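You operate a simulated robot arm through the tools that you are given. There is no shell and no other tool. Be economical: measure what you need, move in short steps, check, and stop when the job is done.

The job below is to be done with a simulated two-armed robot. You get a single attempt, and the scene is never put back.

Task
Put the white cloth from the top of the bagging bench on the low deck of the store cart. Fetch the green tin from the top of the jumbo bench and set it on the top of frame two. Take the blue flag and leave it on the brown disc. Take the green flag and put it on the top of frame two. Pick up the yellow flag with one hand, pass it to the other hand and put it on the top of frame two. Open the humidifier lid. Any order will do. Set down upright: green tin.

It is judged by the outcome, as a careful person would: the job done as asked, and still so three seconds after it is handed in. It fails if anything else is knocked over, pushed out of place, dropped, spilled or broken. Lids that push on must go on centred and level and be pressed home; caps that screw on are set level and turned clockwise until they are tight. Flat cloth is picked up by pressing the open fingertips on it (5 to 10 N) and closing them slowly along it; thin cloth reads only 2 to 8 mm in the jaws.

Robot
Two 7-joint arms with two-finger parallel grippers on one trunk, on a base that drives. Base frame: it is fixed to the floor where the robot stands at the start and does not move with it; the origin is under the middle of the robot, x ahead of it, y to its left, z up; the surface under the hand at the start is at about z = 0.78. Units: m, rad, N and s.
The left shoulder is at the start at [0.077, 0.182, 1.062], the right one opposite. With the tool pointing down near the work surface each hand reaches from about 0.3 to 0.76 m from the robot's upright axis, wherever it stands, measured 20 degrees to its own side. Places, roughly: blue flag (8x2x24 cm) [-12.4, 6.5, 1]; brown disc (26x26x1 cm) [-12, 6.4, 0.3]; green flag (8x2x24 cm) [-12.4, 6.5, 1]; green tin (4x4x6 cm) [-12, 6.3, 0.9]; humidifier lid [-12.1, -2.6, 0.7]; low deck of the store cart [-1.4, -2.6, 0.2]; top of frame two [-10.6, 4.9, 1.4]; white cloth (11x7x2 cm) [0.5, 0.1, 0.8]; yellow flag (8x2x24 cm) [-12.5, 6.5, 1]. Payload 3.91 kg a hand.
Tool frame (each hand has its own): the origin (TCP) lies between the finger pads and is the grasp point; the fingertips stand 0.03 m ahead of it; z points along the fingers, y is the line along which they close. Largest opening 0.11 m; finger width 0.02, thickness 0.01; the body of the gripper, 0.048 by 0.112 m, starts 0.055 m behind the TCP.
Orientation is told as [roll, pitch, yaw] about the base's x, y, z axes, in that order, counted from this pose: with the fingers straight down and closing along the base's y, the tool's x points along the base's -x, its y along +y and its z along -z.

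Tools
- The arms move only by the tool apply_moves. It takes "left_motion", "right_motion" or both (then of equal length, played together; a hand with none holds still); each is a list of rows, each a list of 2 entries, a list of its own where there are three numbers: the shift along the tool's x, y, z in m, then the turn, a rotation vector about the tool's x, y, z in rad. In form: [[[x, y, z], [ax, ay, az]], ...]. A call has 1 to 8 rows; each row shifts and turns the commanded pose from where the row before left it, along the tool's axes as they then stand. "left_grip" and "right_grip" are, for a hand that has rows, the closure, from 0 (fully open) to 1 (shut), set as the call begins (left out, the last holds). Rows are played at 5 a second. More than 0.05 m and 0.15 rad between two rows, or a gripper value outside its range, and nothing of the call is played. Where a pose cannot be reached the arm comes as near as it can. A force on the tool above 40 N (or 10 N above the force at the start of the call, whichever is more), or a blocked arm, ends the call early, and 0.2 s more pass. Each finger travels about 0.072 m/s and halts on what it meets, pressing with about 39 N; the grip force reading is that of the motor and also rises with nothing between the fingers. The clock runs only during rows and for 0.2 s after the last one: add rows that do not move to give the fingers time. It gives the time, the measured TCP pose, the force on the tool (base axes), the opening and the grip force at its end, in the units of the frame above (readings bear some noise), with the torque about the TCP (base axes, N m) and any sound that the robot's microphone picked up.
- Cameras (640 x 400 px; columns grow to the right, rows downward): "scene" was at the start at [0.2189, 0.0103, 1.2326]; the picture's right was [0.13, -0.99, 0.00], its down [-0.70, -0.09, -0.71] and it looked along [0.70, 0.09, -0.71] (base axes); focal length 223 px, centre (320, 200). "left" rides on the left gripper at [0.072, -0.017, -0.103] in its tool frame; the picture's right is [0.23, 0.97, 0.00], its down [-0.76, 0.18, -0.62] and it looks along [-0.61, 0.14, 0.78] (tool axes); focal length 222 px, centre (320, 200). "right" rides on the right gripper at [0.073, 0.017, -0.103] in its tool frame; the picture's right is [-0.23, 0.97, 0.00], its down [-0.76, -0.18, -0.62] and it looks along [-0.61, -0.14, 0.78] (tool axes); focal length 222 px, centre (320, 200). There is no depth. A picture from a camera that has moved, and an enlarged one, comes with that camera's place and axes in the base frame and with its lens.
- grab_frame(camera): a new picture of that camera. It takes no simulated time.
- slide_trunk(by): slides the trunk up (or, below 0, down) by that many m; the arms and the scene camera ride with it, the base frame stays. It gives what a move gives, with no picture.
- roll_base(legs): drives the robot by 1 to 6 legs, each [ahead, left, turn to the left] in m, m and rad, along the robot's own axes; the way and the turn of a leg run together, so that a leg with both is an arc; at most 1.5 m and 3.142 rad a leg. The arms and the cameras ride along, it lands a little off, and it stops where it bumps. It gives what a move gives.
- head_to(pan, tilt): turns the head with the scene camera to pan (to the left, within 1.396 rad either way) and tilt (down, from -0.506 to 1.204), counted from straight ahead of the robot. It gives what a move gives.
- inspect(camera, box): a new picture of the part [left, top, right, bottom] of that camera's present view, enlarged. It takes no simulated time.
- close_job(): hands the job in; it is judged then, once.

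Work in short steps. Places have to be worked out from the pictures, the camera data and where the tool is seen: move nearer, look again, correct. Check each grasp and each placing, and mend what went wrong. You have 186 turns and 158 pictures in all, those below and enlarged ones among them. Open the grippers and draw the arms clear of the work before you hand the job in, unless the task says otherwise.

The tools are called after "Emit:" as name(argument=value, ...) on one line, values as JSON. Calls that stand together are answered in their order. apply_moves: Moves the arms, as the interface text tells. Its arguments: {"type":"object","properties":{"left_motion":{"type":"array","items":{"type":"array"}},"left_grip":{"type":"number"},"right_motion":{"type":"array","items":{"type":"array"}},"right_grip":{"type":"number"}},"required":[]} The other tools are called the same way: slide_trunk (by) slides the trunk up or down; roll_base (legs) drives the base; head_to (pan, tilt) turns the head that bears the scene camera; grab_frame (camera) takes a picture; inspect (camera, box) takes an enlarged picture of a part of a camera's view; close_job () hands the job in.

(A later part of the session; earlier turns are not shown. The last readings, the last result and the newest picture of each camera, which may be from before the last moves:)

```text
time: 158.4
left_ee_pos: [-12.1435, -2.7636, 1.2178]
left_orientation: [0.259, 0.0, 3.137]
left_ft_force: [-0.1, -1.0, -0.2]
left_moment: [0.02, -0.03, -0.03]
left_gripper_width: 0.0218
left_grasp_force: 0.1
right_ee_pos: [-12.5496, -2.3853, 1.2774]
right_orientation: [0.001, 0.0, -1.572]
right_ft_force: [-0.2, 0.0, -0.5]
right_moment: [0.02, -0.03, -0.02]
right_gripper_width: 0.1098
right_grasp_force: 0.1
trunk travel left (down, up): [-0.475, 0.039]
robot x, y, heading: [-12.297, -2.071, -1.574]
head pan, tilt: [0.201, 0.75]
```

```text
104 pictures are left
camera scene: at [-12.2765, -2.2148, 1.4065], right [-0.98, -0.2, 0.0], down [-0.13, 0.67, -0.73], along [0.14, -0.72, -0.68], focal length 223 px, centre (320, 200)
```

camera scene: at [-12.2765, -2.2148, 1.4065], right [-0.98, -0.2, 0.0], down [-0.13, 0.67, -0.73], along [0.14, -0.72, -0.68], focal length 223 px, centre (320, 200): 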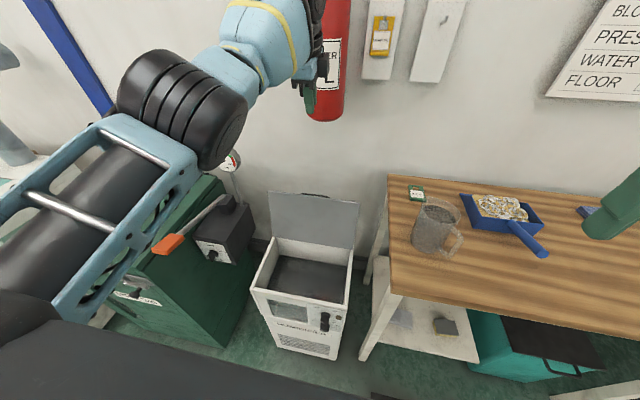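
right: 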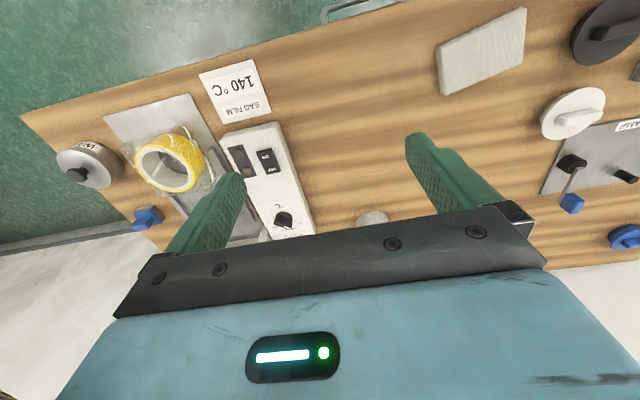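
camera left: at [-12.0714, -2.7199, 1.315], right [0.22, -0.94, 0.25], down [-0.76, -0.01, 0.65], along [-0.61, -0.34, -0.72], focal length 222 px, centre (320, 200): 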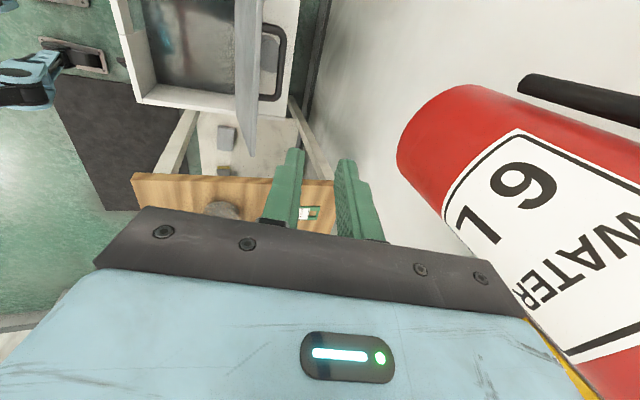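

The lid stays open past vertical. The hand rose beside the extinguisher without touching it, so I back straight away.

Emit:
roll_base(legs=[[-0.8, 0, 0]])

Emit:
grab_frame(camera="scene")

```text
time: 162.7
left_ee_pos: [-12.1404, -1.9569, 1.2201]
left_orientation: [0.261, 0.0, 3.139]
left_ft_force: [0.6, -0.1, 0.7]
left_moment: [0.0, -0.02, -0.01]
left_gripper_width: 0.0218
left_grasp_force: 0.1
right_ee_pos: [-12.5487, -1.58, 1.2798]
right_orientation: [-0.001, -0.003, -1.571]
right_ft_force: [0.5, 0.1, -0.5]
right_moment: [-0.01, -0.03, -0.01]
right_gripper_width: 0.11
right_grasp_force: 0.0
trunk travel left (down, up): [-0.475, 0.039]
robot x, y, heading: [-12.2914, -1.2665, -1.571]
head pan, tilt: [0.201, 0.75]
```

```text
103 pictures are left
camera scene: at [-12.2749, -1.4092, 1.4068], right [-0.98, -0.2, 0.0], down [-0.14, 0.67, -0.73], along [0.15, -0.72, -0.68], focal length 223 px, centre (320, 200)
```

scene: 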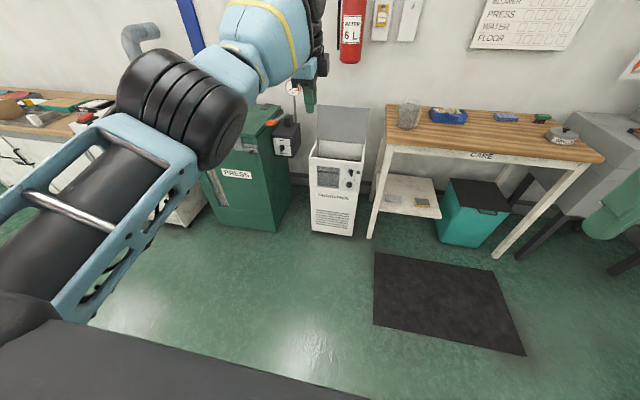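

The lid stays open. I bring the left arm back to a carry pose and the trunk to its nominal height.

Emit:
apply_moves(left_motion=[[[0, -0.04, 0.02], [0.13, 0, 0]], [[0, -0.04, 0.02], [0.13, 0, 0]], [[0, -0.04, 0.02], [0, 0, -0.149]], [[0, -0.04, 0.02], [0, 0, -0.149]], [[0, -0.04, 0.02], [0, 0, -0.149]], [[0, -0.03, 0.02], [0, 0, -0.149]], [[0, 0, 0.01], [0, 0, -0.149]], [[0, 0, 0.01], [0, 0, -0.149]]], left_grip=0)

Emit:
apply_moves(left_motion=[[[0, 0, 0], [0, 0, -0.149]], [[0, 0, 0], [0, 0, -0.149]], [[0, 0, 0], [0, 0, -0.149]], [[0, 0, 0], [0, 0, -0.149]], [[0, 0, 0], [0, 0, -0.08]], [[0, 0, 0], [0, 0, 0]]])

Emit:
slide_trunk(by=-0.15)

Emit:
roll_base(legs=[[0, 0, -1.57]])

Emit:
head_to(pan=-1.0, tilt=0.2)

Emit:
grab_frame(camera="scene")

```text
time: 164.5
left_ee_pos: [-12.1711, -1.7442, 1.0646]
left_orientation: [0.004, -0.003, -2.249]
left_ft_force: [-0.1, -0.2, 0.5]
left_moment: [-0.01, 0.01, 0.03]
left_gripper_width: 0.1098
left_grasp_force: 0.0
right_ee_pos: [-12.548, -1.5793, 1.2782]
right_orientation: [0.0, -0.004, -1.572]
right_ft_force: [-1.2, 0.5, 0.1]
right_moment: [-0.01, -0.02, 0.02]
right_gripper_width: 0.1101
right_grasp_force: 0.0
trunk travel left (down, up): [-0.475, 0.039]
robot x, y, heading: [-12.2939, -1.2707, -1.568]
head pan, tilt: [0.201, 0.75]
```

```text
time: 165.9
left_ee_pos: [-12.1709, -1.7429, 1.0646]
left_orientation: [0.002, -0.001, -1.574]
left_ft_force: [-0.7, 0.2, -0.7]
left_moment: [0.0, 0.0, 0.01]
left_gripper_width: 0.1102
left_grasp_force: 0.1
right_ee_pos: [-12.5476, -1.5803, 1.2785]
right_orientation: [0.001, -0.003, -1.571]
right_ft_force: [0.4, -1.1, -0.1]
right_moment: [0.01, 0.02, 0.0]
right_gripper_width: 0.11
right_grasp_force: 0.1
trunk travel left (down, up): [-0.475, 0.039]
robot x, y, heading: [-12.2888, -1.2658, -1.574]
head pan, tilt: [0.201, 0.75]
```

```text
time: 167.6
left_ee_pos: [-12.1705, -1.7414, 0.9147]
left_orientation: [0.001, -0.002, -1.573]
left_ft_force: [-0.2, -0.3, -0.7]
left_moment: [0.01, 0.01, -0.02]
left_gripper_width: 0.1099
left_grasp_force: 0.0
right_ee_pos: [-12.5466, -1.5789, 1.1277]
right_orientation: [-0.001, -0.003, -1.571]
right_ft_force: [0.8, 0.1, 0.2]
right_moment: [-0.01, 0.02, -0.03]
right_gripper_width: 0.1098
right_grasp_force: 0.1
trunk travel left (down, up): [-0.325, 0.189]
robot x, y, heading: [-12.2904, -1.2684, -1.575]
head pan, tilt: [0.201, 0.75]
```

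```text
time: 171.8
left_ee_pos: [-12.7641, -1.3927, 0.9149]
left_orientation: [-0.001, -0.002, -3.131]
left_ft_force: [0.3, 0.5, -1.1]
left_moment: [-0.01, 0.02, -0.02]
left_gripper_width: 0.1099
left_grasp_force: 0.0
right_ee_pos: [-12.607, -1.014, 1.128]
right_orientation: [0.0, -0.004, -3.13]
right_ft_force: [0.0, 0.1, -0.1]
right_moment: [0.0, -0.01, 0.01]
right_gripper_width: 0.11
right_grasp_force: 0.1
trunk travel left (down, up): [-0.325, 0.189]
robot x, y, heading: [-12.2903, -1.269, -3.129]
head pan, tilt: [0.201, 0.75]
```

```text
time: 173.2
left_ee_pos: [-12.7653, -1.3925, 0.9147]
left_orientation: [-0.002, -0.002, -3.13]
left_ft_force: [0.2, -0.5, -0.5]
left_moment: [-0.04, -0.01, 0.01]
left_gripper_width: 0.11
left_grasp_force: 0.1
right_ee_pos: [-12.607, -1.0134, 1.1292]
right_orientation: [-0.001, -0.003, -3.129]
right_ft_force: [0.2, -0.3, 0.5]
right_moment: [-0.01, 0.01, 0.02]
right_gripper_width: 0.1103
right_grasp_force: 0.0
trunk travel left (down, up): [-0.325, 0.189]
robot x, y, heading: [-12.2925, -1.2651, -3.126]
head pan, tilt: [-1.0, 0.201]
```

```text
102 pictures are left
camera scene: at [-12.4814, -1.1907, 1.2852], right [0.83, 0.55, 0.0], down [0.11, -0.17, -0.98], along [-0.54, 0.82, -0.2], focal length 223 px, centre (320, 200)
```

scene: 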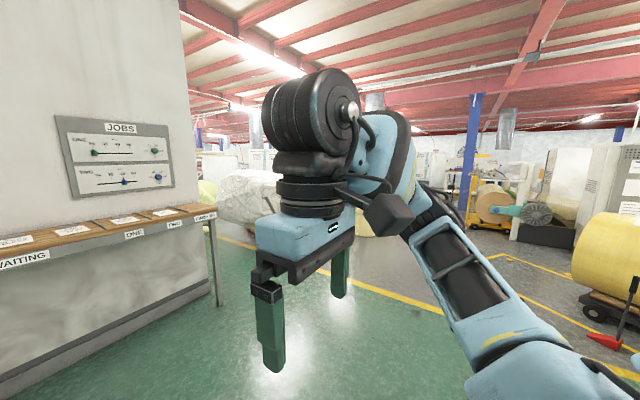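

Next I turn to face +y and look for the way to the jumbo bench around (-12.2, 6.4).

Emit:
roll_base(legs=[[0, 0, -1.57]])

Emit:
head_to(pan=0, tilt=0.2)

Emit:
grab_frame(camera="scene")

```text
time: 177.4
left_ee_pos: [-12.4179, -0.7936, 0.9151]
left_orientation: [-0.001, -0.003, 1.583]
left_ft_force: [-0.8, -0.2, 1.0]
left_moment: [-0.05, 0.01, 0.02]
left_gripper_width: 0.1099
left_grasp_force: 0.0
right_ee_pos: [-12.0392, -0.9505, 1.1287]
right_orientation: [-0.002, -0.004, 1.586]
right_ft_force: [-0.2, 0.2, 0.4]
right_moment: [0.01, -0.03, -0.03]
right_gripper_width: 0.1101
right_grasp_force: 0.1
trunk travel left (down, up): [-0.325, 0.189]
robot x, y, heading: [-12.2901, -1.269, 1.59]
head pan, tilt: [-1.0, 0.201]
```

```text
time: 178.7
left_ee_pos: [-12.4193, -0.7933, 0.9155]
left_orientation: [-0.002, -0.001, 1.585]
left_ft_force: [-1.8, 0.4, -0.2]
left_moment: [0.0, 0.01, 0.0]
left_gripper_width: 0.1102
left_grasp_force: 0.0
right_ee_pos: [-12.0392, -0.951, 1.1293]
right_orientation: [-0.001, -0.003, 1.585]
right_ft_force: [-0.3, 0.0, 0.0]
right_moment: [0.01, -0.01, -0.03]
right_gripper_width: 0.1099
right_grasp_force: 0.1
trunk travel left (down, up): [-0.325, 0.189]
robot x, y, heading: [-12.2894, -1.264, 1.587]
head pan, tilt: [0.0, 0.201]
```

```text
101 pictures are left
camera scene: at [-12.2944, -1.0349, 1.2853], right [1.0, 0.01, 0.0], down [0.0, -0.2, -0.98], along [-0.01, 0.98, -0.2], focal length 223 px, centre (320, 200)
```

scene: 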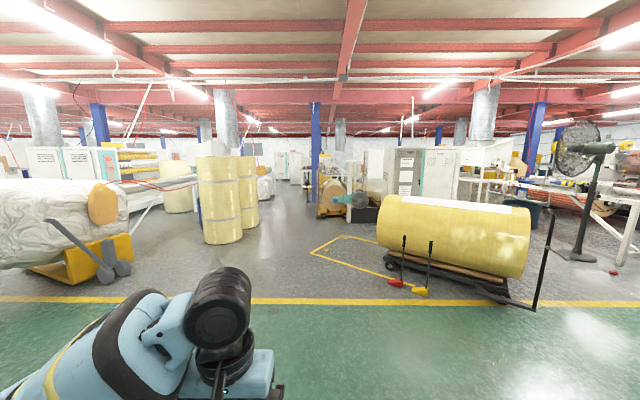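

Emit:
inspect(camera="scene", box=[190, 120, 450, 300])

```text
2.22 times, centred on (320, 210) of scene
camera zoom: at [-12.2944, -1.0349, 1.2853], right [1.0, 0.01, 0.0], down [0.0, -0.2, -0.98], along [-0.01, 0.98, -0.2], focal length 496 px, centre (320, 178)
```

zoom: 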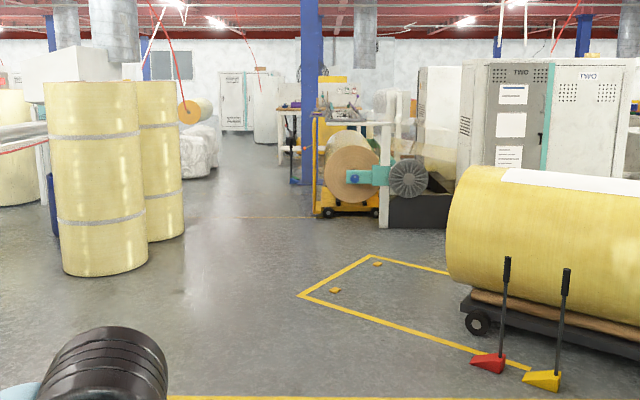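

There's a corridor around x≈-12.85, between the yellow rolls and the roll stand. I line up with it and drive 3 m.

Emit:
roll_base(legs=[[0, 0.55, -0.017], [1.5, 0, 0], [1.3, 0, 0]])

Emit:
grab_frame(camera="scene")

```text
time: 197.2
left_ee_pos: [-12.9739, 2.0162, 0.9153]
left_orientation: [-0.001, -0.001, 1.573]
left_ft_force: [-0.5, -0.2, -0.3]
left_moment: [0.01, -0.02, -0.04]
left_gripper_width: 0.11
left_grasp_force: 0.0
right_ee_pos: [-12.5952, 1.8576, 1.1289]
right_orientation: [0.0, -0.005, 1.576]
right_ft_force: [0.1, 0.9, -1.4]
right_moment: [-0.01, 0.0, 0.0]
right_gripper_width: 0.1098
right_grasp_force: 0.0
trunk travel left (down, up): [-0.325, 0.189]
robot x, y, heading: [-12.8517, 1.5379, 1.574]
head pan, tilt: [0.0, 0.201]
```

```text
99 pictures are left
camera scene: at [-12.8521, 1.7738, 1.2852], right [1.0, 0.0, 0.0], down [0.0, -0.2, -0.98], along [0.0, 0.98, -0.2], focal length 223 px, centre (320, 200)
```

scene: 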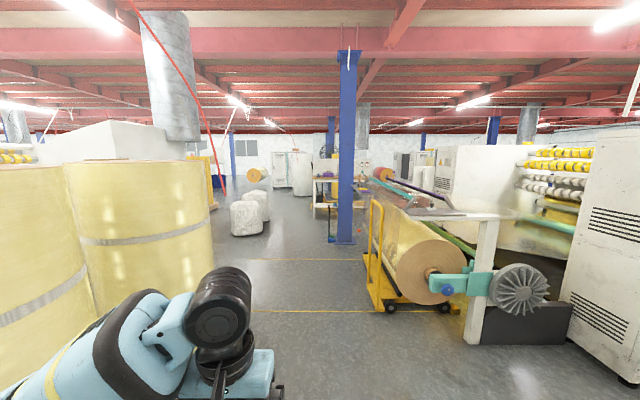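

Emit:
inspect(camera="scene", box=[280, 130, 440, 270])

```text
2.86 times, centred on (360, 200) of scene
camera zoom: at [-12.8521, 1.7738, 1.2852], right [1.0, 0.0, 0.0], down [0.0, -0.2, -0.98], along [0.0, 0.98, -0.2], focal length 637 px, centre (206, 200)
```

zoom: 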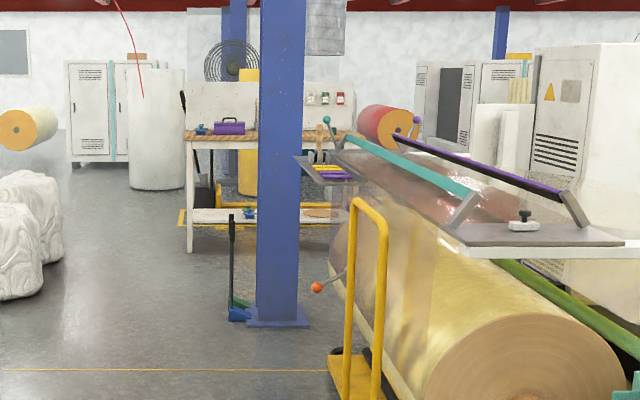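

The jumbo bench is behind the blue column, with the brown disc on its lower shelf. I approach left of the column.

Emit:
roll_base(legs=[[1.4, 0.2, 0], [1.3, 0, 0]])

Emit:
head_to(pan=-0.35, tilt=0.4)

Emit:
grab_frame(camera="scene")

Emit:
head_to(pan=-1.3, tilt=0.4)

Emit:
grab_frame(camera="scene")

```text
time: 210.5
left_ee_pos: [-13.2518, 4.7285, 0.915]
left_orientation: [-0.001, 0.0, 1.598]
left_ft_force: [-0.3, 0.5, -0.1]
left_moment: [0.0, 0.0, -0.02]
left_gripper_width: 0.1102
left_grasp_force: 0.0
right_ee_pos: [-12.8699, 4.577, 1.1293]
right_orientation: [0.0, -0.004, 1.597]
right_ft_force: [0.0, 0.4, 0.3]
right_moment: [-0.01, 0.04, -0.02]
right_gripper_width: 0.1098
right_grasp_force: 0.0
trunk travel left (down, up): [-0.325, 0.189]
robot x, y, heading: [-13.1183, 4.2559, 1.599]
head pan, tilt: [0.0, 0.201]
```

```text
time: 211.3
left_ee_pos: [-13.2502, 4.728, 0.9153]
left_orientation: [0.001, -0.002, 1.597]
left_ft_force: [-0.2, -0.6, -0.8]
left_moment: [-0.02, 0.05, 0.01]
left_gripper_width: 0.1099
left_grasp_force: 0.0
right_ee_pos: [-12.8701, 4.5761, 1.1282]
right_orientation: [0.0, -0.002, 1.599]
right_ft_force: [1.0, -0.4, -0.6]
right_moment: [-0.01, 0.0, -0.02]
right_gripper_width: 0.1102
right_grasp_force: 0.2
trunk travel left (down, up): [-0.325, 0.189]
robot x, y, heading: [-13.1146, 4.2563, 1.596]
head pan, tilt: [-0.351, 0.4]
```

```text
97 pictures are left
camera scene: at [-13.0929, 4.4825, 1.2668], right [0.95, -0.32, 0.0], down [-0.12, -0.37, -0.92], along [0.29, 0.87, -0.39], focal length 223 px, centre (320, 200)
```

scene: 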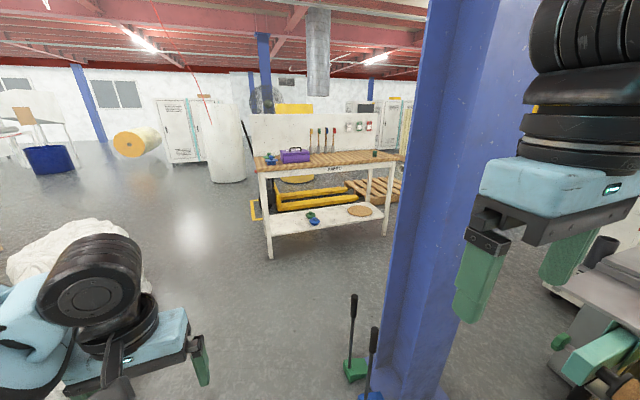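

```text
time: 212.6
left_ee_pos: [-13.2506, 4.7269, 0.9155]
left_orientation: [-0.002, -0.002, 1.597]
left_ft_force: [-0.4, -0.6, -0.1]
left_moment: [0.0, 0.0, -0.02]
left_gripper_width: 0.1098
left_grasp_force: 0.1
right_ee_pos: [-12.8705, 4.5757, 1.1302]
right_orientation: [0.0, -0.002, 1.602]
right_ft_force: [-0.1, 0.8, 0.1]
right_moment: [-0.02, 0.0, 0.04]
right_gripper_width: 0.1098
right_grasp_force: 0.2
trunk travel left (down, up): [-0.325, 0.189]
robot x, y, heading: [-13.1176, 4.2554, 1.601]
head pan, tilt: [-1.3, 0.4]
```

```text
96 pictures are left
camera scene: at [-13.0337, 4.4219, 1.2667], right [0.29, -0.96, 0.0], down [-0.37, -0.11, -0.92], along [0.88, 0.27, -0.39], focal length 223 px, centre (320, 200)
```

scene: 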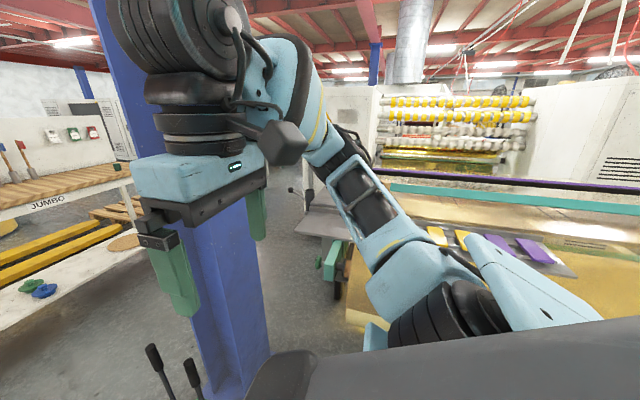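

Emit:
head_to(pan=-0.35, tilt=0.4)

Emit:
inspect(camera="scene", box=[240, 100, 410, 260])

```text
time: 213.8
left_ee_pos: [-13.2504, 4.7282, 0.9149]
left_orientation: [-0.001, -0.002, 1.597]
left_ft_force: [0.4, 0.2, 0.4]
left_moment: [-0.02, 0.01, 0.01]
left_gripper_width: 0.1101
left_grasp_force: 0.0
right_ee_pos: [-12.8707, 4.5762, 1.1281]
right_orientation: [-0.002, -0.002, 1.6]
right_ft_force: [0.3, -0.6, 0.4]
right_moment: [0.04, 0.02, 0.02]
right_gripper_width: 0.11
right_grasp_force: 0.0
trunk travel left (down, up): [-0.325, 0.189]
robot x, y, heading: [-13.1157, 4.2562, 1.598]
head pan, tilt: [-0.351, 0.4]
```

```text
2.50 times, centred on (325, 180) of scene
camera zoom: at [-13.0927, 4.4824, 1.2667], right [0.95, -0.32, 0.0], down [-0.12, -0.37, -0.92], along [0.29, 0.87, -0.39], focal length 557 px, centre (308, 250)
```

zoom: 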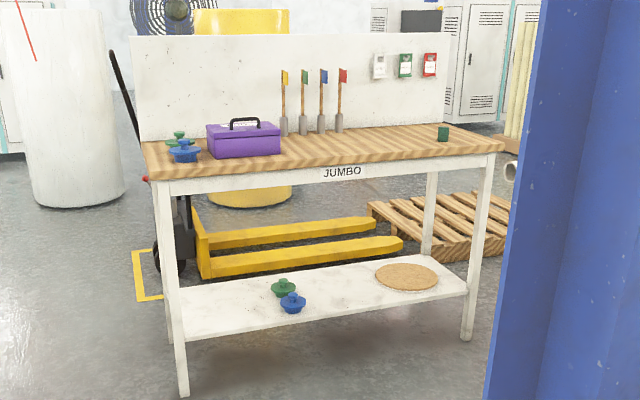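

I see the flags standing at the back of the bench: yellow, green, blue, red from left to right at x≈-12.52, -12.44, -12.36, -12.29. The tin is at about (-12.02, 6.2) and the bench front edge at y≈6.03. I raise the left hand and move in front of them.

Emit:
apply_moves(left_motion=[[[0.03, 0, -0.04], [0, 0, 0]], [[0.03, 0, -0.04], [0, 0, 0]], [[0.03, 0.03, -0.03], [0, 0, 0]], [[0.03, 0.03, -0.03], [0, 0, 0]], [[0, 0.03, -0.03], [0, 0, 0]], [[0, 0.03, -0.03], [0, 0, 0]], [[0, 0, 0], [0, 0, 0]]])

Emit:
roll_base(legs=[[1.15, 0, -0.03], [0, -0.72, 0]])

Emit:
head_to(pan=0, tilt=0.5)

Emit:
grab_frame(camera="scene")

```text
refused: row 3 steps farther than a row can; nothing moved
```

```text
time: 216.6
left_ee_pos: [-13.2533, 5.0945, 0.924]
left_orientation: [-0.018, -0.023, 1.533]
left_ft_force: [-0.1, 0.0, 0.0]
left_moment: [0.02, 0.01, 0.02]
left_gripper_width: 0.1102
left_grasp_force: 0.1
right_ee_pos: [-12.8766, 4.9114, 1.1422]
right_orientation: [0.007, -0.036, 1.495]
right_ft_force: [0.1, 1.0, 0.0]
right_moment: [0.03, 0.03, -0.02]
right_gripper_width: 0.1103
right_grasp_force: 0.1
trunk travel left (down, up): [-0.325, 0.189]
robot x, y, heading: [-13.1347, 4.6314, 1.529]
head pan, tilt: [-0.351, 0.4]
stopped in leg 1: the robot was blocked; the commanded pose is now the measured one
```

```text
time: 217.4
left_ee_pos: [-13.2535, 5.0917, 0.9243]
left_orientation: [-0.018, -0.025, 1.533]
left_ft_force: [-0.1, 0.4, 0.6]
left_moment: [0.0, -0.01, -0.02]
left_gripper_width: 0.1099
left_grasp_force: 0.0
right_ee_pos: [-12.8777, 4.9095, 1.1419]
right_orientation: [0.004, -0.032, 1.498]
right_ft_force: [0.3, -0.3, -0.1]
right_moment: [0.0, 0.0, -0.04]
right_gripper_width: 0.1098
right_grasp_force: 0.1
trunk travel left (down, up): [-0.325, 0.189]
robot x, y, heading: [-13.1312, 4.6334, 1.536]
head pan, tilt: [0.0, 0.499]
```

```text
94 pictures are left
camera scene: at [-13.1484, 4.8344, 1.2626], right [1.0, -0.04, 0.02], down [0.0, -0.46, -0.89], along [0.04, 0.89, -0.46], focal length 223 px, centre (320, 200)
```

scene: 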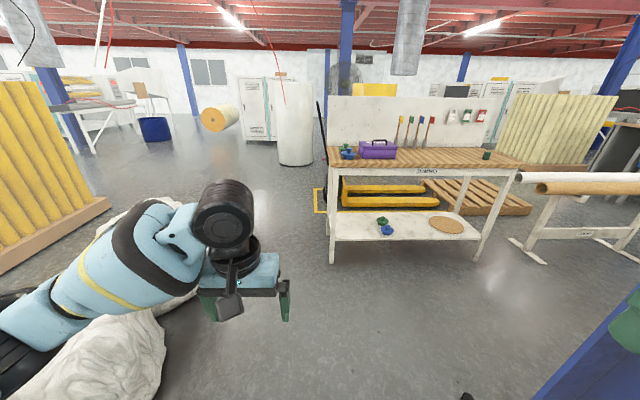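

The right elbow met the fixed column. I back off, shift left and go round it, raising the left hand first.

Emit:
roll_base(legs=[[-0.12, 0, 0], [0, 0.22, 0.03]])

Emit:
apply_moves(left_motion=[[[0.025, 0, -0.04], [0, 0, 0]], [[0.025, 0, -0.04], [0, 0, 0]], [[0.025, 0, -0.04], [0, 0, 0]], [[0.025, 0, -0.04], [0, 0, 0]], [[0.025, 0.03, -0.02], [0, 0, 0]], [[0, 0.04, -0.02], [0, 0, 0]], [[0, 0, 0], [0, 0, 0]]])

Emit:
roll_base(legs=[[1.0, 0, 0]])

Emit:
head_to(pan=-0.9, tilt=0.5)

Emit:
grab_frame(camera="scene")

```text
time: 220.8
left_ee_pos: [-13.4774, 4.9925, 0.9156]
left_orientation: [0.001, -0.003, 1.571]
left_ft_force: [-0.6, -0.5, 0.6]
left_moment: [0.04, 0.0, 0.0]
left_gripper_width: 0.11
left_grasp_force: 0.1
right_ee_pos: [-13.0904, 4.8314, 1.1272]
right_orientation: [0.02, 0.001, 1.534]
right_ft_force: [0.4, -0.3, -0.3]
right_moment: [-0.01, 0.0, -0.03]
right_gripper_width: 0.1099
right_grasp_force: 0.0
trunk travel left (down, up): [-0.325, 0.189]
robot x, y, heading: [-13.3599, 4.5196, 1.57]
head pan, tilt: [0.0, 0.499]
```

```text
time: 222.4
left_ee_pos: [-13.5483, 4.8683, 1.1138]
left_orientation: [0.0, 0.0, 1.569]
left_ft_force: [0.5, 0.0, 0.5]
left_moment: [-0.05, 0.01, 0.01]
left_gripper_width: 0.11
left_grasp_force: 0.1
right_ee_pos: [-13.0886, 4.8306, 1.1288]
right_orientation: [0.019, -0.001, 1.537]
right_ft_force: [0.4, 0.6, 0.3]
right_moment: [-0.02, 0.03, 0.03]
right_gripper_width: 0.1101
right_grasp_force: 0.1
trunk travel left (down, up): [-0.325, 0.189]
robot x, y, heading: [-13.3563, 4.5204, 1.572]
head pan, tilt: [0.0, 0.499]
```

```text
time: 227.6
left_ee_pos: [-13.5561, 5.855, 1.1142]
left_orientation: [0.0, -0.002, 1.574]
left_ft_force: [-0.3, 0.5, -0.5]
left_moment: [0.01, -0.02, 0.01]
left_gripper_width: 0.11
left_grasp_force: 0.0
right_ee_pos: [-13.0975, 5.8213, 1.1284]
right_orientation: [0.019, 0.001, 1.542]
right_ft_force: [0.3, 1.3, -0.1]
right_moment: [-0.03, -0.01, -0.02]
right_gripper_width: 0.1097
right_grasp_force: 0.0
trunk travel left (down, up): [-0.325, 0.189]
robot x, y, heading: [-13.3631, 5.505, 1.579]
head pan, tilt: [0.0, 0.499]
```

```text
time: 228.8
left_ee_pos: [-13.5547, 5.8551, 1.1143]
left_orientation: [0.0, -0.002, 1.577]
left_ft_force: [-0.3, -0.4, 0.0]
left_moment: [0.0, 0.03, -0.01]
left_gripper_width: 0.1098
left_grasp_force: 0.0
right_ee_pos: [-13.0953, 5.8208, 1.1279]
right_orientation: [0.02, -0.001, 1.54]
right_ft_force: [0.8, 1.2, 0.1]
right_moment: [0.0, 0.01, -0.01]
right_gripper_width: 0.1098
right_grasp_force: 0.1
trunk travel left (down, up): [-0.325, 0.189]
robot x, y, heading: [-13.363, 5.507, 1.58]
head pan, tilt: [-0.901, 0.499]
```

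```text
93 pictures are left
camera scene: at [-13.2905, 5.7016, 1.2576], right [0.63, -0.78, 0.0], down [-0.37, -0.3, -0.88], along [0.68, 0.55, -0.48], focal length 223 px, centre (320, 200)
```

scene: 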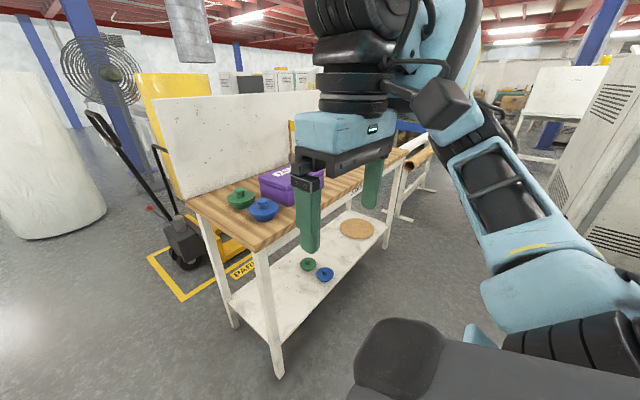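

The floor to the right is clear. I strafe along the bench to face the flags.

Emit:
roll_base(legs=[[0.05, 0, -0.01], [0, -0.95, 0]])

Emit:
head_to(pan=0, tilt=0.45)

Emit:
grab_frame(camera="scene")

```text
time: 237.9
left_ee_pos: [-12.6112, 5.9118, 1.1134]
left_orientation: [0.0, 0.0, 1.59]
left_ft_force: [0.0, -0.1, 0.3]
left_moment: [0.0, 0.03, -0.01]
left_gripper_width: 0.1101
left_grasp_force: 0.1
right_ee_pos: [-12.1524, 5.8841, 1.1279]
right_orientation: [0.019, 0.001, 1.556]
right_ft_force: [-0.8, -0.1, 0.4]
right_moment: [0.02, 0.04, -0.02]
right_gripper_width: 0.1099
right_grasp_force: 0.0
trunk travel left (down, up): [-0.325, 0.189]
robot x, y, heading: [-12.4143, 5.5628, 1.588]
head pan, tilt: [-0.901, 0.499]
```

```text
time: 239.1
left_ee_pos: [-12.6116, 5.9108, 1.1142]
left_orientation: [0.0, -0.002, 1.59]
left_ft_force: [0.2, -0.5, 0.3]
left_moment: [0.0, 0.0, 0.02]
left_gripper_width: 0.1099
left_grasp_force: 0.1
right_ee_pos: [-12.1526, 5.8829, 1.1282]
right_orientation: [0.018, 0.0, 1.557]
right_ft_force: [0.4, 0.9, -0.4]
right_moment: [-0.02, -0.03, 0.0]
right_gripper_width: 0.1098
right_grasp_force: 0.1
trunk travel left (down, up): [-0.325, 0.189]
robot x, y, heading: [-12.4128, 5.5672, 1.585]
head pan, tilt: [0.0, 0.45]
```

```text
92 pictures are left
camera scene: at [-12.4173, 5.7955, 1.262], right [1.0, 0.02, 0.0], down [0.01, -0.44, -0.9], along [-0.02, 0.9, -0.44], focal length 223 px, centre (320, 200)
```

scene: 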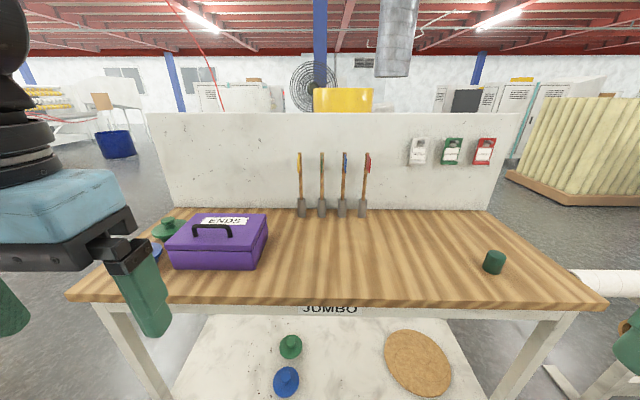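

Emit:
inspect(camera="scene", box=[270, 130, 400, 230])

```text
4.00 times, centred on (335, 180) of scene
camera zoom: at [-12.4173, 5.7955, 1.262], right [1.0, 0.02, 0.0], down [0.01, -0.44, -0.9], along [-0.02, 0.9, -0.44], focal length 892 px, centre (260, 280)
```

zoom: 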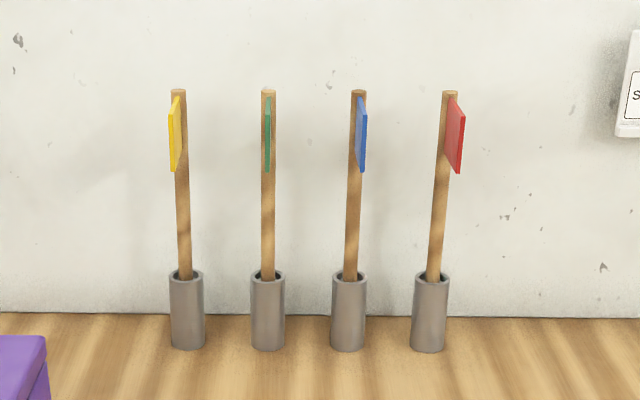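

The flags stand in grey tubes whose tops are at about z=0.927, with sticks 24 cm tall and plates facing me. I plan to grip the bare stick just above the tube with the fingers nearly level, closing sideways. The right hand takes blue, so I shift the base and tilt that hand.

Emit:
roll_base(legs=[[0, 0.1, -0.015], [0.1, 0, 0]])

Emit:
apply_moves(right_motion=[[[0, 0, 0], [0, -0.142, 0]], [[0, 0, 0], [0, -0.142, 0]], [[0, 0, 0], [0, -0.142, 0]], [[0, 0, 0], [0, -0.142, 0]], [[0, 0, 0], [0, -0.142, 0]], [[0, 0, 0], [0, -0.142, 0]], [[0, 0, 0], [0, -0.142, 0]], [[0, 0, 0], [0, -0.142, 0]]], right_grip=0.6)

Emit:
grab_frame(camera="right")

Emit:
grab_frame(camera="scene")

```text
time: 241.4
left_ee_pos: [-12.7081, 6.0105, 1.1136]
left_orientation: [0.001, -0.003, 1.577]
left_ft_force: [0.0, -0.5, 0.7]
left_moment: [-0.04, -0.01, -0.01]
left_gripper_width: 0.1098
left_grasp_force: 0.1
right_ee_pos: [-12.2486, 5.9756, 1.1278]
right_orientation: [0.019, 0.001, 1.543]
right_ft_force: [0.2, 0.4, 0.4]
right_moment: [-0.02, 0.0, -0.02]
right_gripper_width: 0.1103
right_grasp_force: 0.0
trunk travel left (down, up): [-0.325, 0.189]
robot x, y, heading: [-12.5119, 5.6605, 1.576]
head pan, tilt: [0.0, 0.45]
```

```text
time: 243.2
left_ee_pos: [-12.7082, 6.0098, 1.1148]
left_orientation: [-0.001, -0.004, 1.575]
left_ft_force: [-0.1, -0.1, -0.6]
left_moment: [0.03, 0.03, -0.02]
left_gripper_width: 0.1099
left_grasp_force: 0.0
right_ee_pos: [-12.2425, 6.0198, 1.2162]
right_orientation: [0.045, -1.137, 1.501]
right_ft_force: [0.2, -0.1, 1.3]
right_moment: [-0.03, 0.01, 0.02]
right_gripper_width: 0.0441
right_grasp_force: 0.1
right hand out of reach, approached as far as the arm can: row 5, 6, 7, 8
trunk travel left (down, up): [-0.325, 0.189]
robot x, y, heading: [-12.5098, 5.6619, 1.578]
head pan, tilt: [0.0, 0.45]
```

```text
90 pictures are left
camera right: at [-12.2632, 5.8942, 1.1927], right [-0.97, 0.12, 0.23], down [0.19, -0.25, 0.95], along [0.17, 0.96, 0.22], focal length 222 px, centre (320, 200)
```

right: 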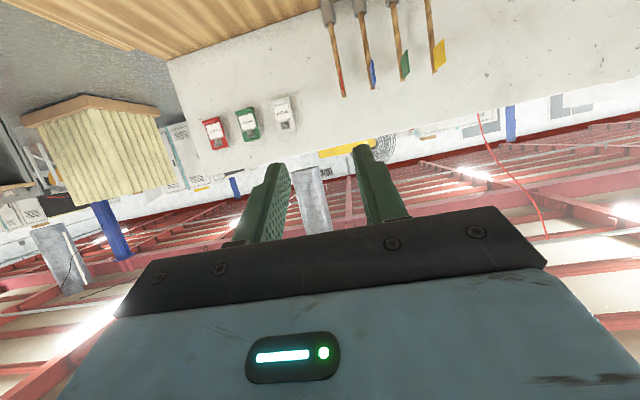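

```text
89 pictures are left
camera scene: at [-12.5149, 5.8912, 1.262], right [1.0, 0.01, 0.0], down [0.0, -0.44, -0.9], along [-0.01, 0.9, -0.44], focal length 223 px, centre (320, 200)
```

scene: 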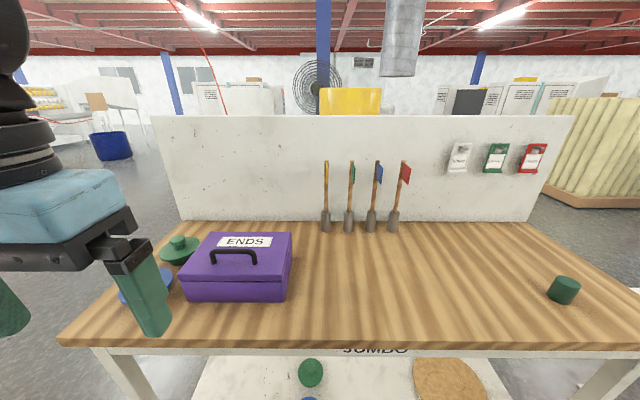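

The hand tilts but was too close in for its commanded spot. I extend it forward and down towards the blue stick, stopping well short.

Emit:
apply_moves(right_motion=[[[0, 0.013, 0.045], [0, 0, 0]], [[0, 0.013, 0.045], [0, 0, 0]], [[0, 0.013, 0.045], [0, 0, 0]], [[0, 0.013, 0.045], [0, 0, 0]], [[0, 0.013, 0.045], [0, 0, 0]], [[0, 0.013, 0.045], [0, 0, 0]], [[0, 0.013, 0.04], [0, 0, 0]], [[0, 0, 0], [0, 0, 0]]])

Emit:
grab_frame(camera="right")

Emit:
inspect(camera="scene", box=[260, 120, 460, 260])

```text
time: 245.0
left_ee_pos: [-12.7067, 6.0093, 1.1138]
left_orientation: [0.0, -0.002, 1.576]
left_ft_force: [0.6, 0.7, 0.4]
left_moment: [0.02, 0.01, 0.02]
left_gripper_width: 0.1097
left_grasp_force: 0.0
right_ee_pos: [-12.3306, 6.3023, 1.0855]
right_orientation: [0.044, -1.137, 1.501]
right_ft_force: [0.0, -0.5, -0.6]
right_moment: [0.02, -0.01, -0.01]
right_gripper_width: 0.044
right_grasp_force: 0.0
trunk travel left (down, up): [-0.325, 0.189]
robot x, y, heading: [-12.5131, 5.6626, 1.573]
head pan, tilt: [0.0, 0.45]
```

```text
88 pictures are left
camera right: at [-12.3503, 6.1779, 1.0628], right [-0.97, 0.12, 0.23], down [0.19, -0.25, 0.95], along [0.17, 0.96, 0.22], focal length 222 px, centre (320, 200)
```

right: 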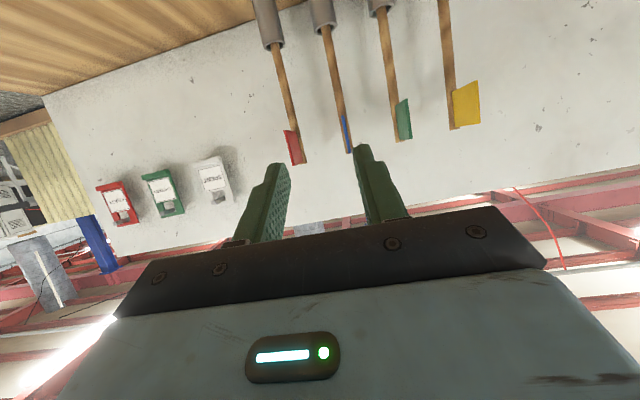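

```text
2.86 times, centred on (360, 190) of scene
camera zoom: at [-12.5146, 5.8907, 1.2622], right [1.0, 0.01, 0.0], down [0.0, -0.43, -0.9], along [-0.01, 0.9, -0.43], focal length 637 px, centre (206, 229)
```

zoom: 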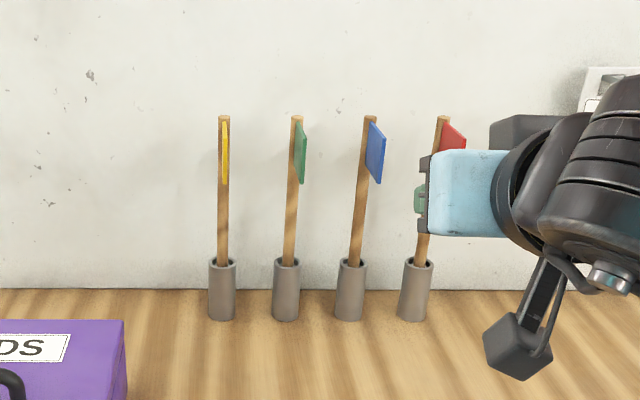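

Blue stick is at about (-12.356, 6.505). I correct the yaw and lower to the grip height, still short of the stick.

Emit:
apply_moves(right_motion=[[[0, 0, 0], [-0.063, 0, -0.03]], [[0.033, 0.008, 0.03], [0, 0, 0]], [[0.034, 0.008, 0.03], [0, 0, 0]], [[0.034, 0.008, 0.03], [0, 0, 0]], [[0, 0, 0], [0, 0, 0]]])

Emit:
grab_frame(camera="right")

Emit:
inspect(camera="scene", box=[260, 120, 460, 260])

```text
time: 246.2
left_ee_pos: [-12.707, 6.0097, 1.1144]
left_orientation: [0.0, -0.004, 1.577]
left_ft_force: [0.9, -0.8, -0.4]
left_moment: [0.0, -0.04, -0.01]
left_gripper_width: 0.1102
left_grasp_force: 0.0
right_ee_pos: [-12.357, 6.3429, 0.9601]
right_orientation: [0.045, -1.139, 1.571]
right_ft_force: [0.1, 0.0, -1.1]
right_moment: [-0.02, 0.02, 0.01]
right_gripper_width: 0.0442
right_grasp_force: 0.0
trunk travel left (down, up): [-0.325, 0.189]
robot x, y, heading: [-12.5122, 5.659, 1.574]
head pan, tilt: [0.0, 0.45]
```

```text
86 pictures are left
camera right: at [-12.369, 6.2168, 0.9366], right [-0.97, 0.05, 0.23], down [0.21, -0.24, 0.95], along [0.11, 0.97, 0.22], focal length 222 px, centre (320, 200)
```

right: 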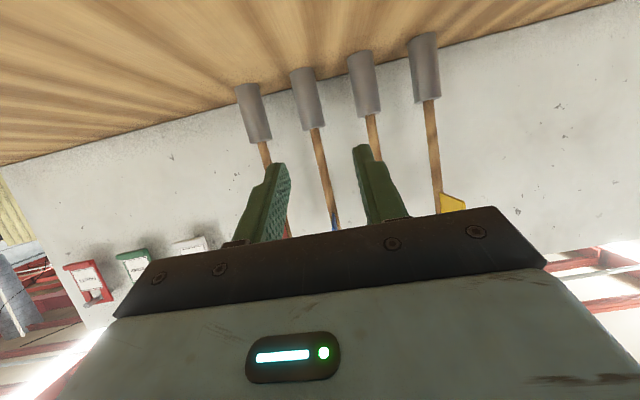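

```text
2.86 times, centred on (360, 190) of scene
camera zoom: at [-12.5148, 5.8908, 1.2621], right [1.0, 0.01, 0.0], down [0.0, -0.43, -0.9], along [-0.01, 0.9, -0.43], focal length 637 px, centre (206, 229)
```

zoom: 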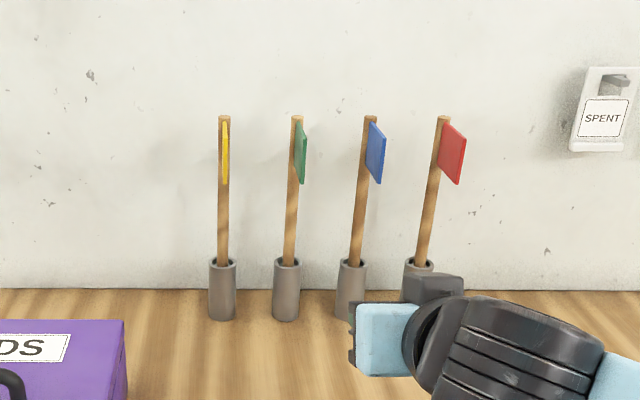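

The blue stick is centred between the fingers. I advance level in two stages.

Emit:
apply_moves(right_motion=[[[-0.0169, -0.002, 0.0363], [0, 0, 0]], [[-0.0169, 0, 0.0363], [0, 0, 0]], [[-0.0127, 0, 0.0272], [0, 0, 0]], [[0, 0, 0], [0, 0, 0]]])

Emit:
grab_frame(camera="right")

Emit:
inspect(camera="scene", box=[260, 120, 460, 260])

```text
time: 247.2
left_ee_pos: [-12.7076, 6.0086, 1.1138]
left_orientation: [-0.001, -0.004, 1.577]
left_ft_force: [0.4, -0.3, 0.3]
left_moment: [-0.02, 0.01, 0.0]
left_gripper_width: 0.1099
left_grasp_force: 0.1
right_ee_pos: [-12.3593, 6.4509, 0.9589]
right_orientation: [0.045, -1.138, 1.571]
right_ft_force: [-0.4, 0.7, -0.4]
right_moment: [-0.01, -0.03, 0.02]
right_gripper_width: 0.044
right_grasp_force: 0.1
trunk travel left (down, up): [-0.325, 0.189]
robot x, y, heading: [-12.5145, 5.6646, 1.578]
head pan, tilt: [0.0, 0.45]
```

```text
84 pictures are left
camera right: at [-12.3713, 6.3258, 0.9346], right [-0.97, 0.05, 0.22], down [0.21, -0.24, 0.95], along [0.11, 0.97, 0.22], focal length 222 px, centre (320, 200)
```

right: 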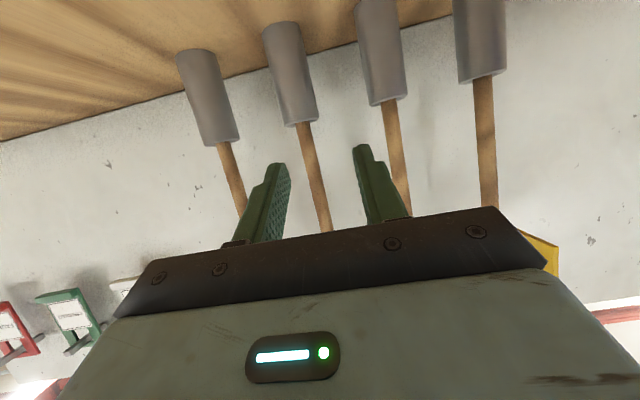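

```text
2.86 times, centred on (360, 190) of scene
camera zoom: at [-12.5147, 5.8909, 1.2621], right [1.0, 0.01, 0.0], down [0.0, -0.43, -0.9], along [-0.01, 0.9, -0.43], focal length 637 px, centre (206, 229)
```

zoom: 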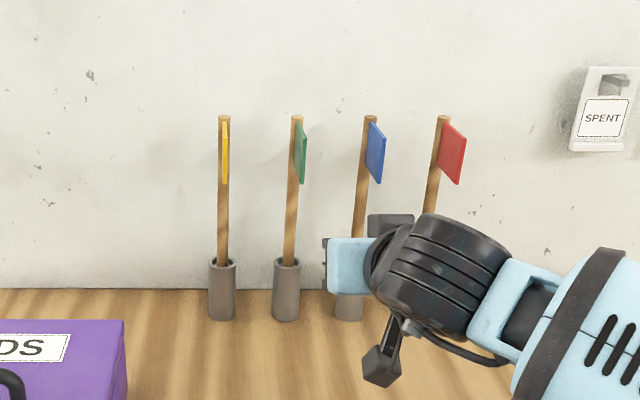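

Still centred; I advance the last 5 cm and close.

Emit:
apply_moves(right_motion=[[[-0.0106, 0, 0.0227], [0, 0, 0]], [[-0.0106, 0, 0.0227], [0, 0, 0]], [[0, 0, 0], [0, 0, 0]]])

Emit:
apply_moves(right_motion=[[[0, 0, 0], [0, 0, 0]], [[0, 0, 0], [0, 0, 0]], [[0, 0, 0], [0, 0, 0]], [[0, 0, 0], [0, 0, 0]]], right_grip=1)

Emit:
grab_frame(camera="right")

```text
time: 248.0
left_ee_pos: [-12.7075, 6.0097, 1.1142]
left_orientation: [0.0, -0.004, 1.576]
left_ft_force: [-0.5, -0.8, 0.3]
left_moment: [0.01, -0.02, 0.01]
left_gripper_width: 0.11
left_grasp_force: 0.1
right_ee_pos: [-12.3622, 6.5008, 0.9585]
right_orientation: [0.046, -1.139, 1.57]
right_ft_force: [0.0, 0.9, -0.2]
right_moment: [-0.01, 0.01, -0.01]
right_gripper_width: 0.0439
right_grasp_force: 0.3
trunk travel left (down, up): [-0.325, 0.189]
robot x, y, heading: [-12.5139, 5.6619, 1.576]
head pan, tilt: [0.0, 0.45]
```

```text
time: 249.0
left_ee_pos: [-12.7056, 6.0092, 1.1149]
left_orientation: [0.0, -0.004, 1.577]
left_ft_force: [0.0, 0.2, 1.4]
left_moment: [-0.01, 0.0, 0.05]
left_gripper_width: 0.1097
left_grasp_force: 0.0
right_ee_pos: [-12.3547, 6.5006, 0.9587]
right_orientation: [0.047, -1.138, 1.561]
right_ft_force: [24.7, 0.4, 4.4]
right_moment: [0.27, -0.31, -0.69]
right_gripper_width: 0.0111
right_grasp_force: 38.8
trunk travel left (down, up): [-0.325, 0.189]
robot x, y, heading: [-12.5108, 5.6611, 1.577]
head pan, tilt: [0.0, 0.45]
```

```text
82 pictures are left
camera right: at [-12.3667, 6.3754, 0.935], right [-0.97, 0.07, 0.22], down [0.2, -0.24, 0.95], along [0.12, 0.97, 0.22], focal length 222 px, centre (320, 200)
```

right: 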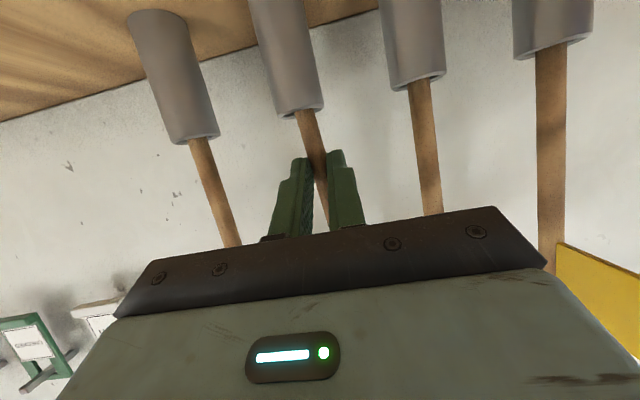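

Gripped on the 11 mm stick, with a sideways load. I relieve it and lift straight up 0.12 m.

Emit:
apply_moves(right_motion=[[[0, -0.0065, 0], [0, 0, 0]], [[-0.0181, 0, -0.0085], [0, 0, 0]], [[-0.0181, 0, -0.0085], [0, 0, 0]], [[-0.0181, 0, -0.0085], [0, 0, 0]], [[-0.0181, 0, -0.0085], [0, 0, 0]], [[-0.0181, 0, -0.0085], [0, 0, 0]], [[-0.0181, 0, -0.0085], [0, 0, 0]], [[0, 0, 0], [0, 0, 0]]])

Emit:
inspect(camera="scene", box=[260, 80, 460, 260])

```text
time: 250.8
left_ee_pos: [-12.7073, 6.0097, 1.1148]
left_orientation: [0.0, -0.003, 1.577]
left_ft_force: [0.2, 0.2, -0.2]
left_moment: [-0.01, 0.03, 0.02]
left_gripper_width: 0.1099
left_grasp_force: 0.1
right_ee_pos: [-12.3535, 6.5005, 1.0795]
right_orientation: [0.045, -1.138, 1.575]
right_ft_force: [-0.5, -0.7, -0.6]
right_moment: [-0.04, -0.02, 0.01]
right_gripper_width: 0.0113
right_grasp_force: 39.6
trunk travel left (down, up): [-0.325, 0.189]
robot x, y, heading: [-12.5128, 5.6577, 1.582]
head pan, tilt: [0.0, 0.45]
```

```text
2.22 times, centred on (360, 170) of scene
camera zoom: at [-12.5148, 5.8914, 1.262], right [1.0, 0.01, 0.0], down [0.0, -0.44, -0.9], along [-0.01, 0.9, -0.44], focal length 496 px, centre (231, 267)
```

zoom: 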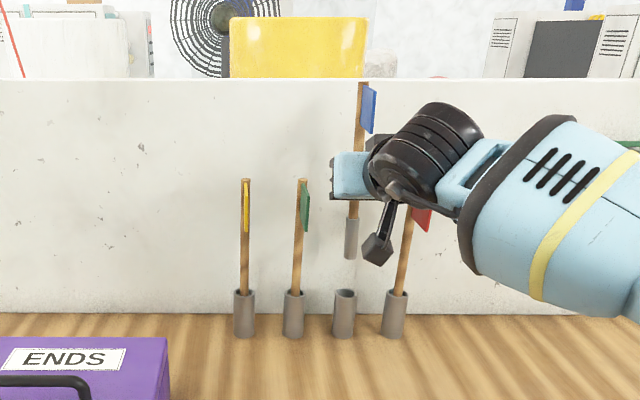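

Blue flag is out and its tube stayed put. I pull the arm back from the back panel, then the base a little, and look at the right-hand surroundings.

Emit:
apply_moves(right_motion=[[[0.02, 0, -0.043], [0, 0, 0]], [[0.02, 0, -0.043], [0, 0, 0]], [[0.02, 0, -0.043], [0, 0, 0]], [[0.02, 0, -0.043], [0, 0, 0]], [[0.02, 0, -0.043], [0, 0, 0]], [[0, 0, 0], [0, 0, 0]]])

Emit:
roll_base(legs=[[-0.12, 0, -0.01]])

Emit:
head_to(pan=-1.39, tilt=0.5)

Emit:
grab_frame(camera="scene")

```text
time: 252.2
left_ee_pos: [-12.7081, 6.0103, 1.1134]
left_orientation: [-0.001, -0.002, 1.576]
left_ft_force: [-0.7, -0.9, 0.0]
left_moment: [-0.02, 0.0, 0.03]
left_gripper_width: 0.1102
left_grasp_force: 0.0
right_ee_pos: [-12.343, 6.2623, 1.0785]
right_orientation: [0.046, -1.136, 1.571]
right_ft_force: [-0.7, 0.6, -0.3]
right_moment: [0.0, -0.01, -0.01]
right_gripper_width: 0.0111
right_grasp_force: 38.9
trunk travel left (down, up): [-0.325, 0.189]
robot x, y, heading: [-12.5131, 5.661, 1.577]
head pan, tilt: [0.0, 0.45]
```

```text
time: 253.5
left_ee_pos: [-12.7038, 5.8902, 1.1136]
left_orientation: [0.0, -0.004, 1.567]
left_ft_force: [0.0, -0.6, 0.7]
left_moment: [0.04, 0.03, -0.03]
left_gripper_width: 0.1101
left_grasp_force: 0.2
right_ee_pos: [-12.3364, 6.1399, 1.0777]
right_orientation: [0.045, -1.136, 1.56]
right_ft_force: [-0.3, 0.4, -0.4]
right_moment: [-0.04, -0.02, 0.02]
right_gripper_width: 0.0113
right_grasp_force: 39.3
trunk travel left (down, up): [-0.325, 0.189]
robot x, y, heading: [-12.5126, 5.5399, 1.563]
head pan, tilt: [0.0, 0.45]
```

```text
time: 255.0
left_ee_pos: [-12.7034, 5.8906, 1.114]
left_orientation: [-0.001, -0.002, 1.566]
left_ft_force: [0.8, -0.1, 0.6]
left_moment: [0.01, -0.01, 0.03]
left_gripper_width: 0.1101
left_grasp_force: 0.0
right_ee_pos: [-12.3376, 6.14, 1.0779]
right_orientation: [0.046, -1.138, 1.561]
right_ft_force: [-0.1, -0.3, 0.2]
right_moment: [0.01, -0.02, 0.0]
right_gripper_width: 0.0113
right_grasp_force: 39.1
trunk travel left (down, up): [-0.325, 0.189]
robot x, y, heading: [-12.5153, 5.538, 1.567]
head pan, tilt: [-1.389, 0.499]
```

```text
80 pictures are left
camera scene: at [-12.4229, 5.6945, 1.2576], right [0.18, -0.98, 0.0], down [-0.47, -0.09, -0.88], along [0.86, 0.16, -0.48], focal length 223 px, centre (320, 200)
```

scene: 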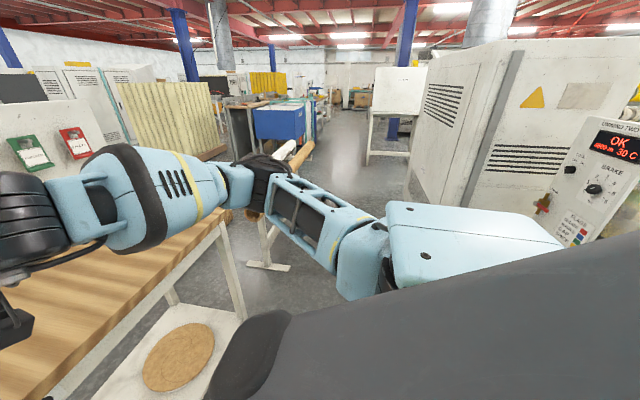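

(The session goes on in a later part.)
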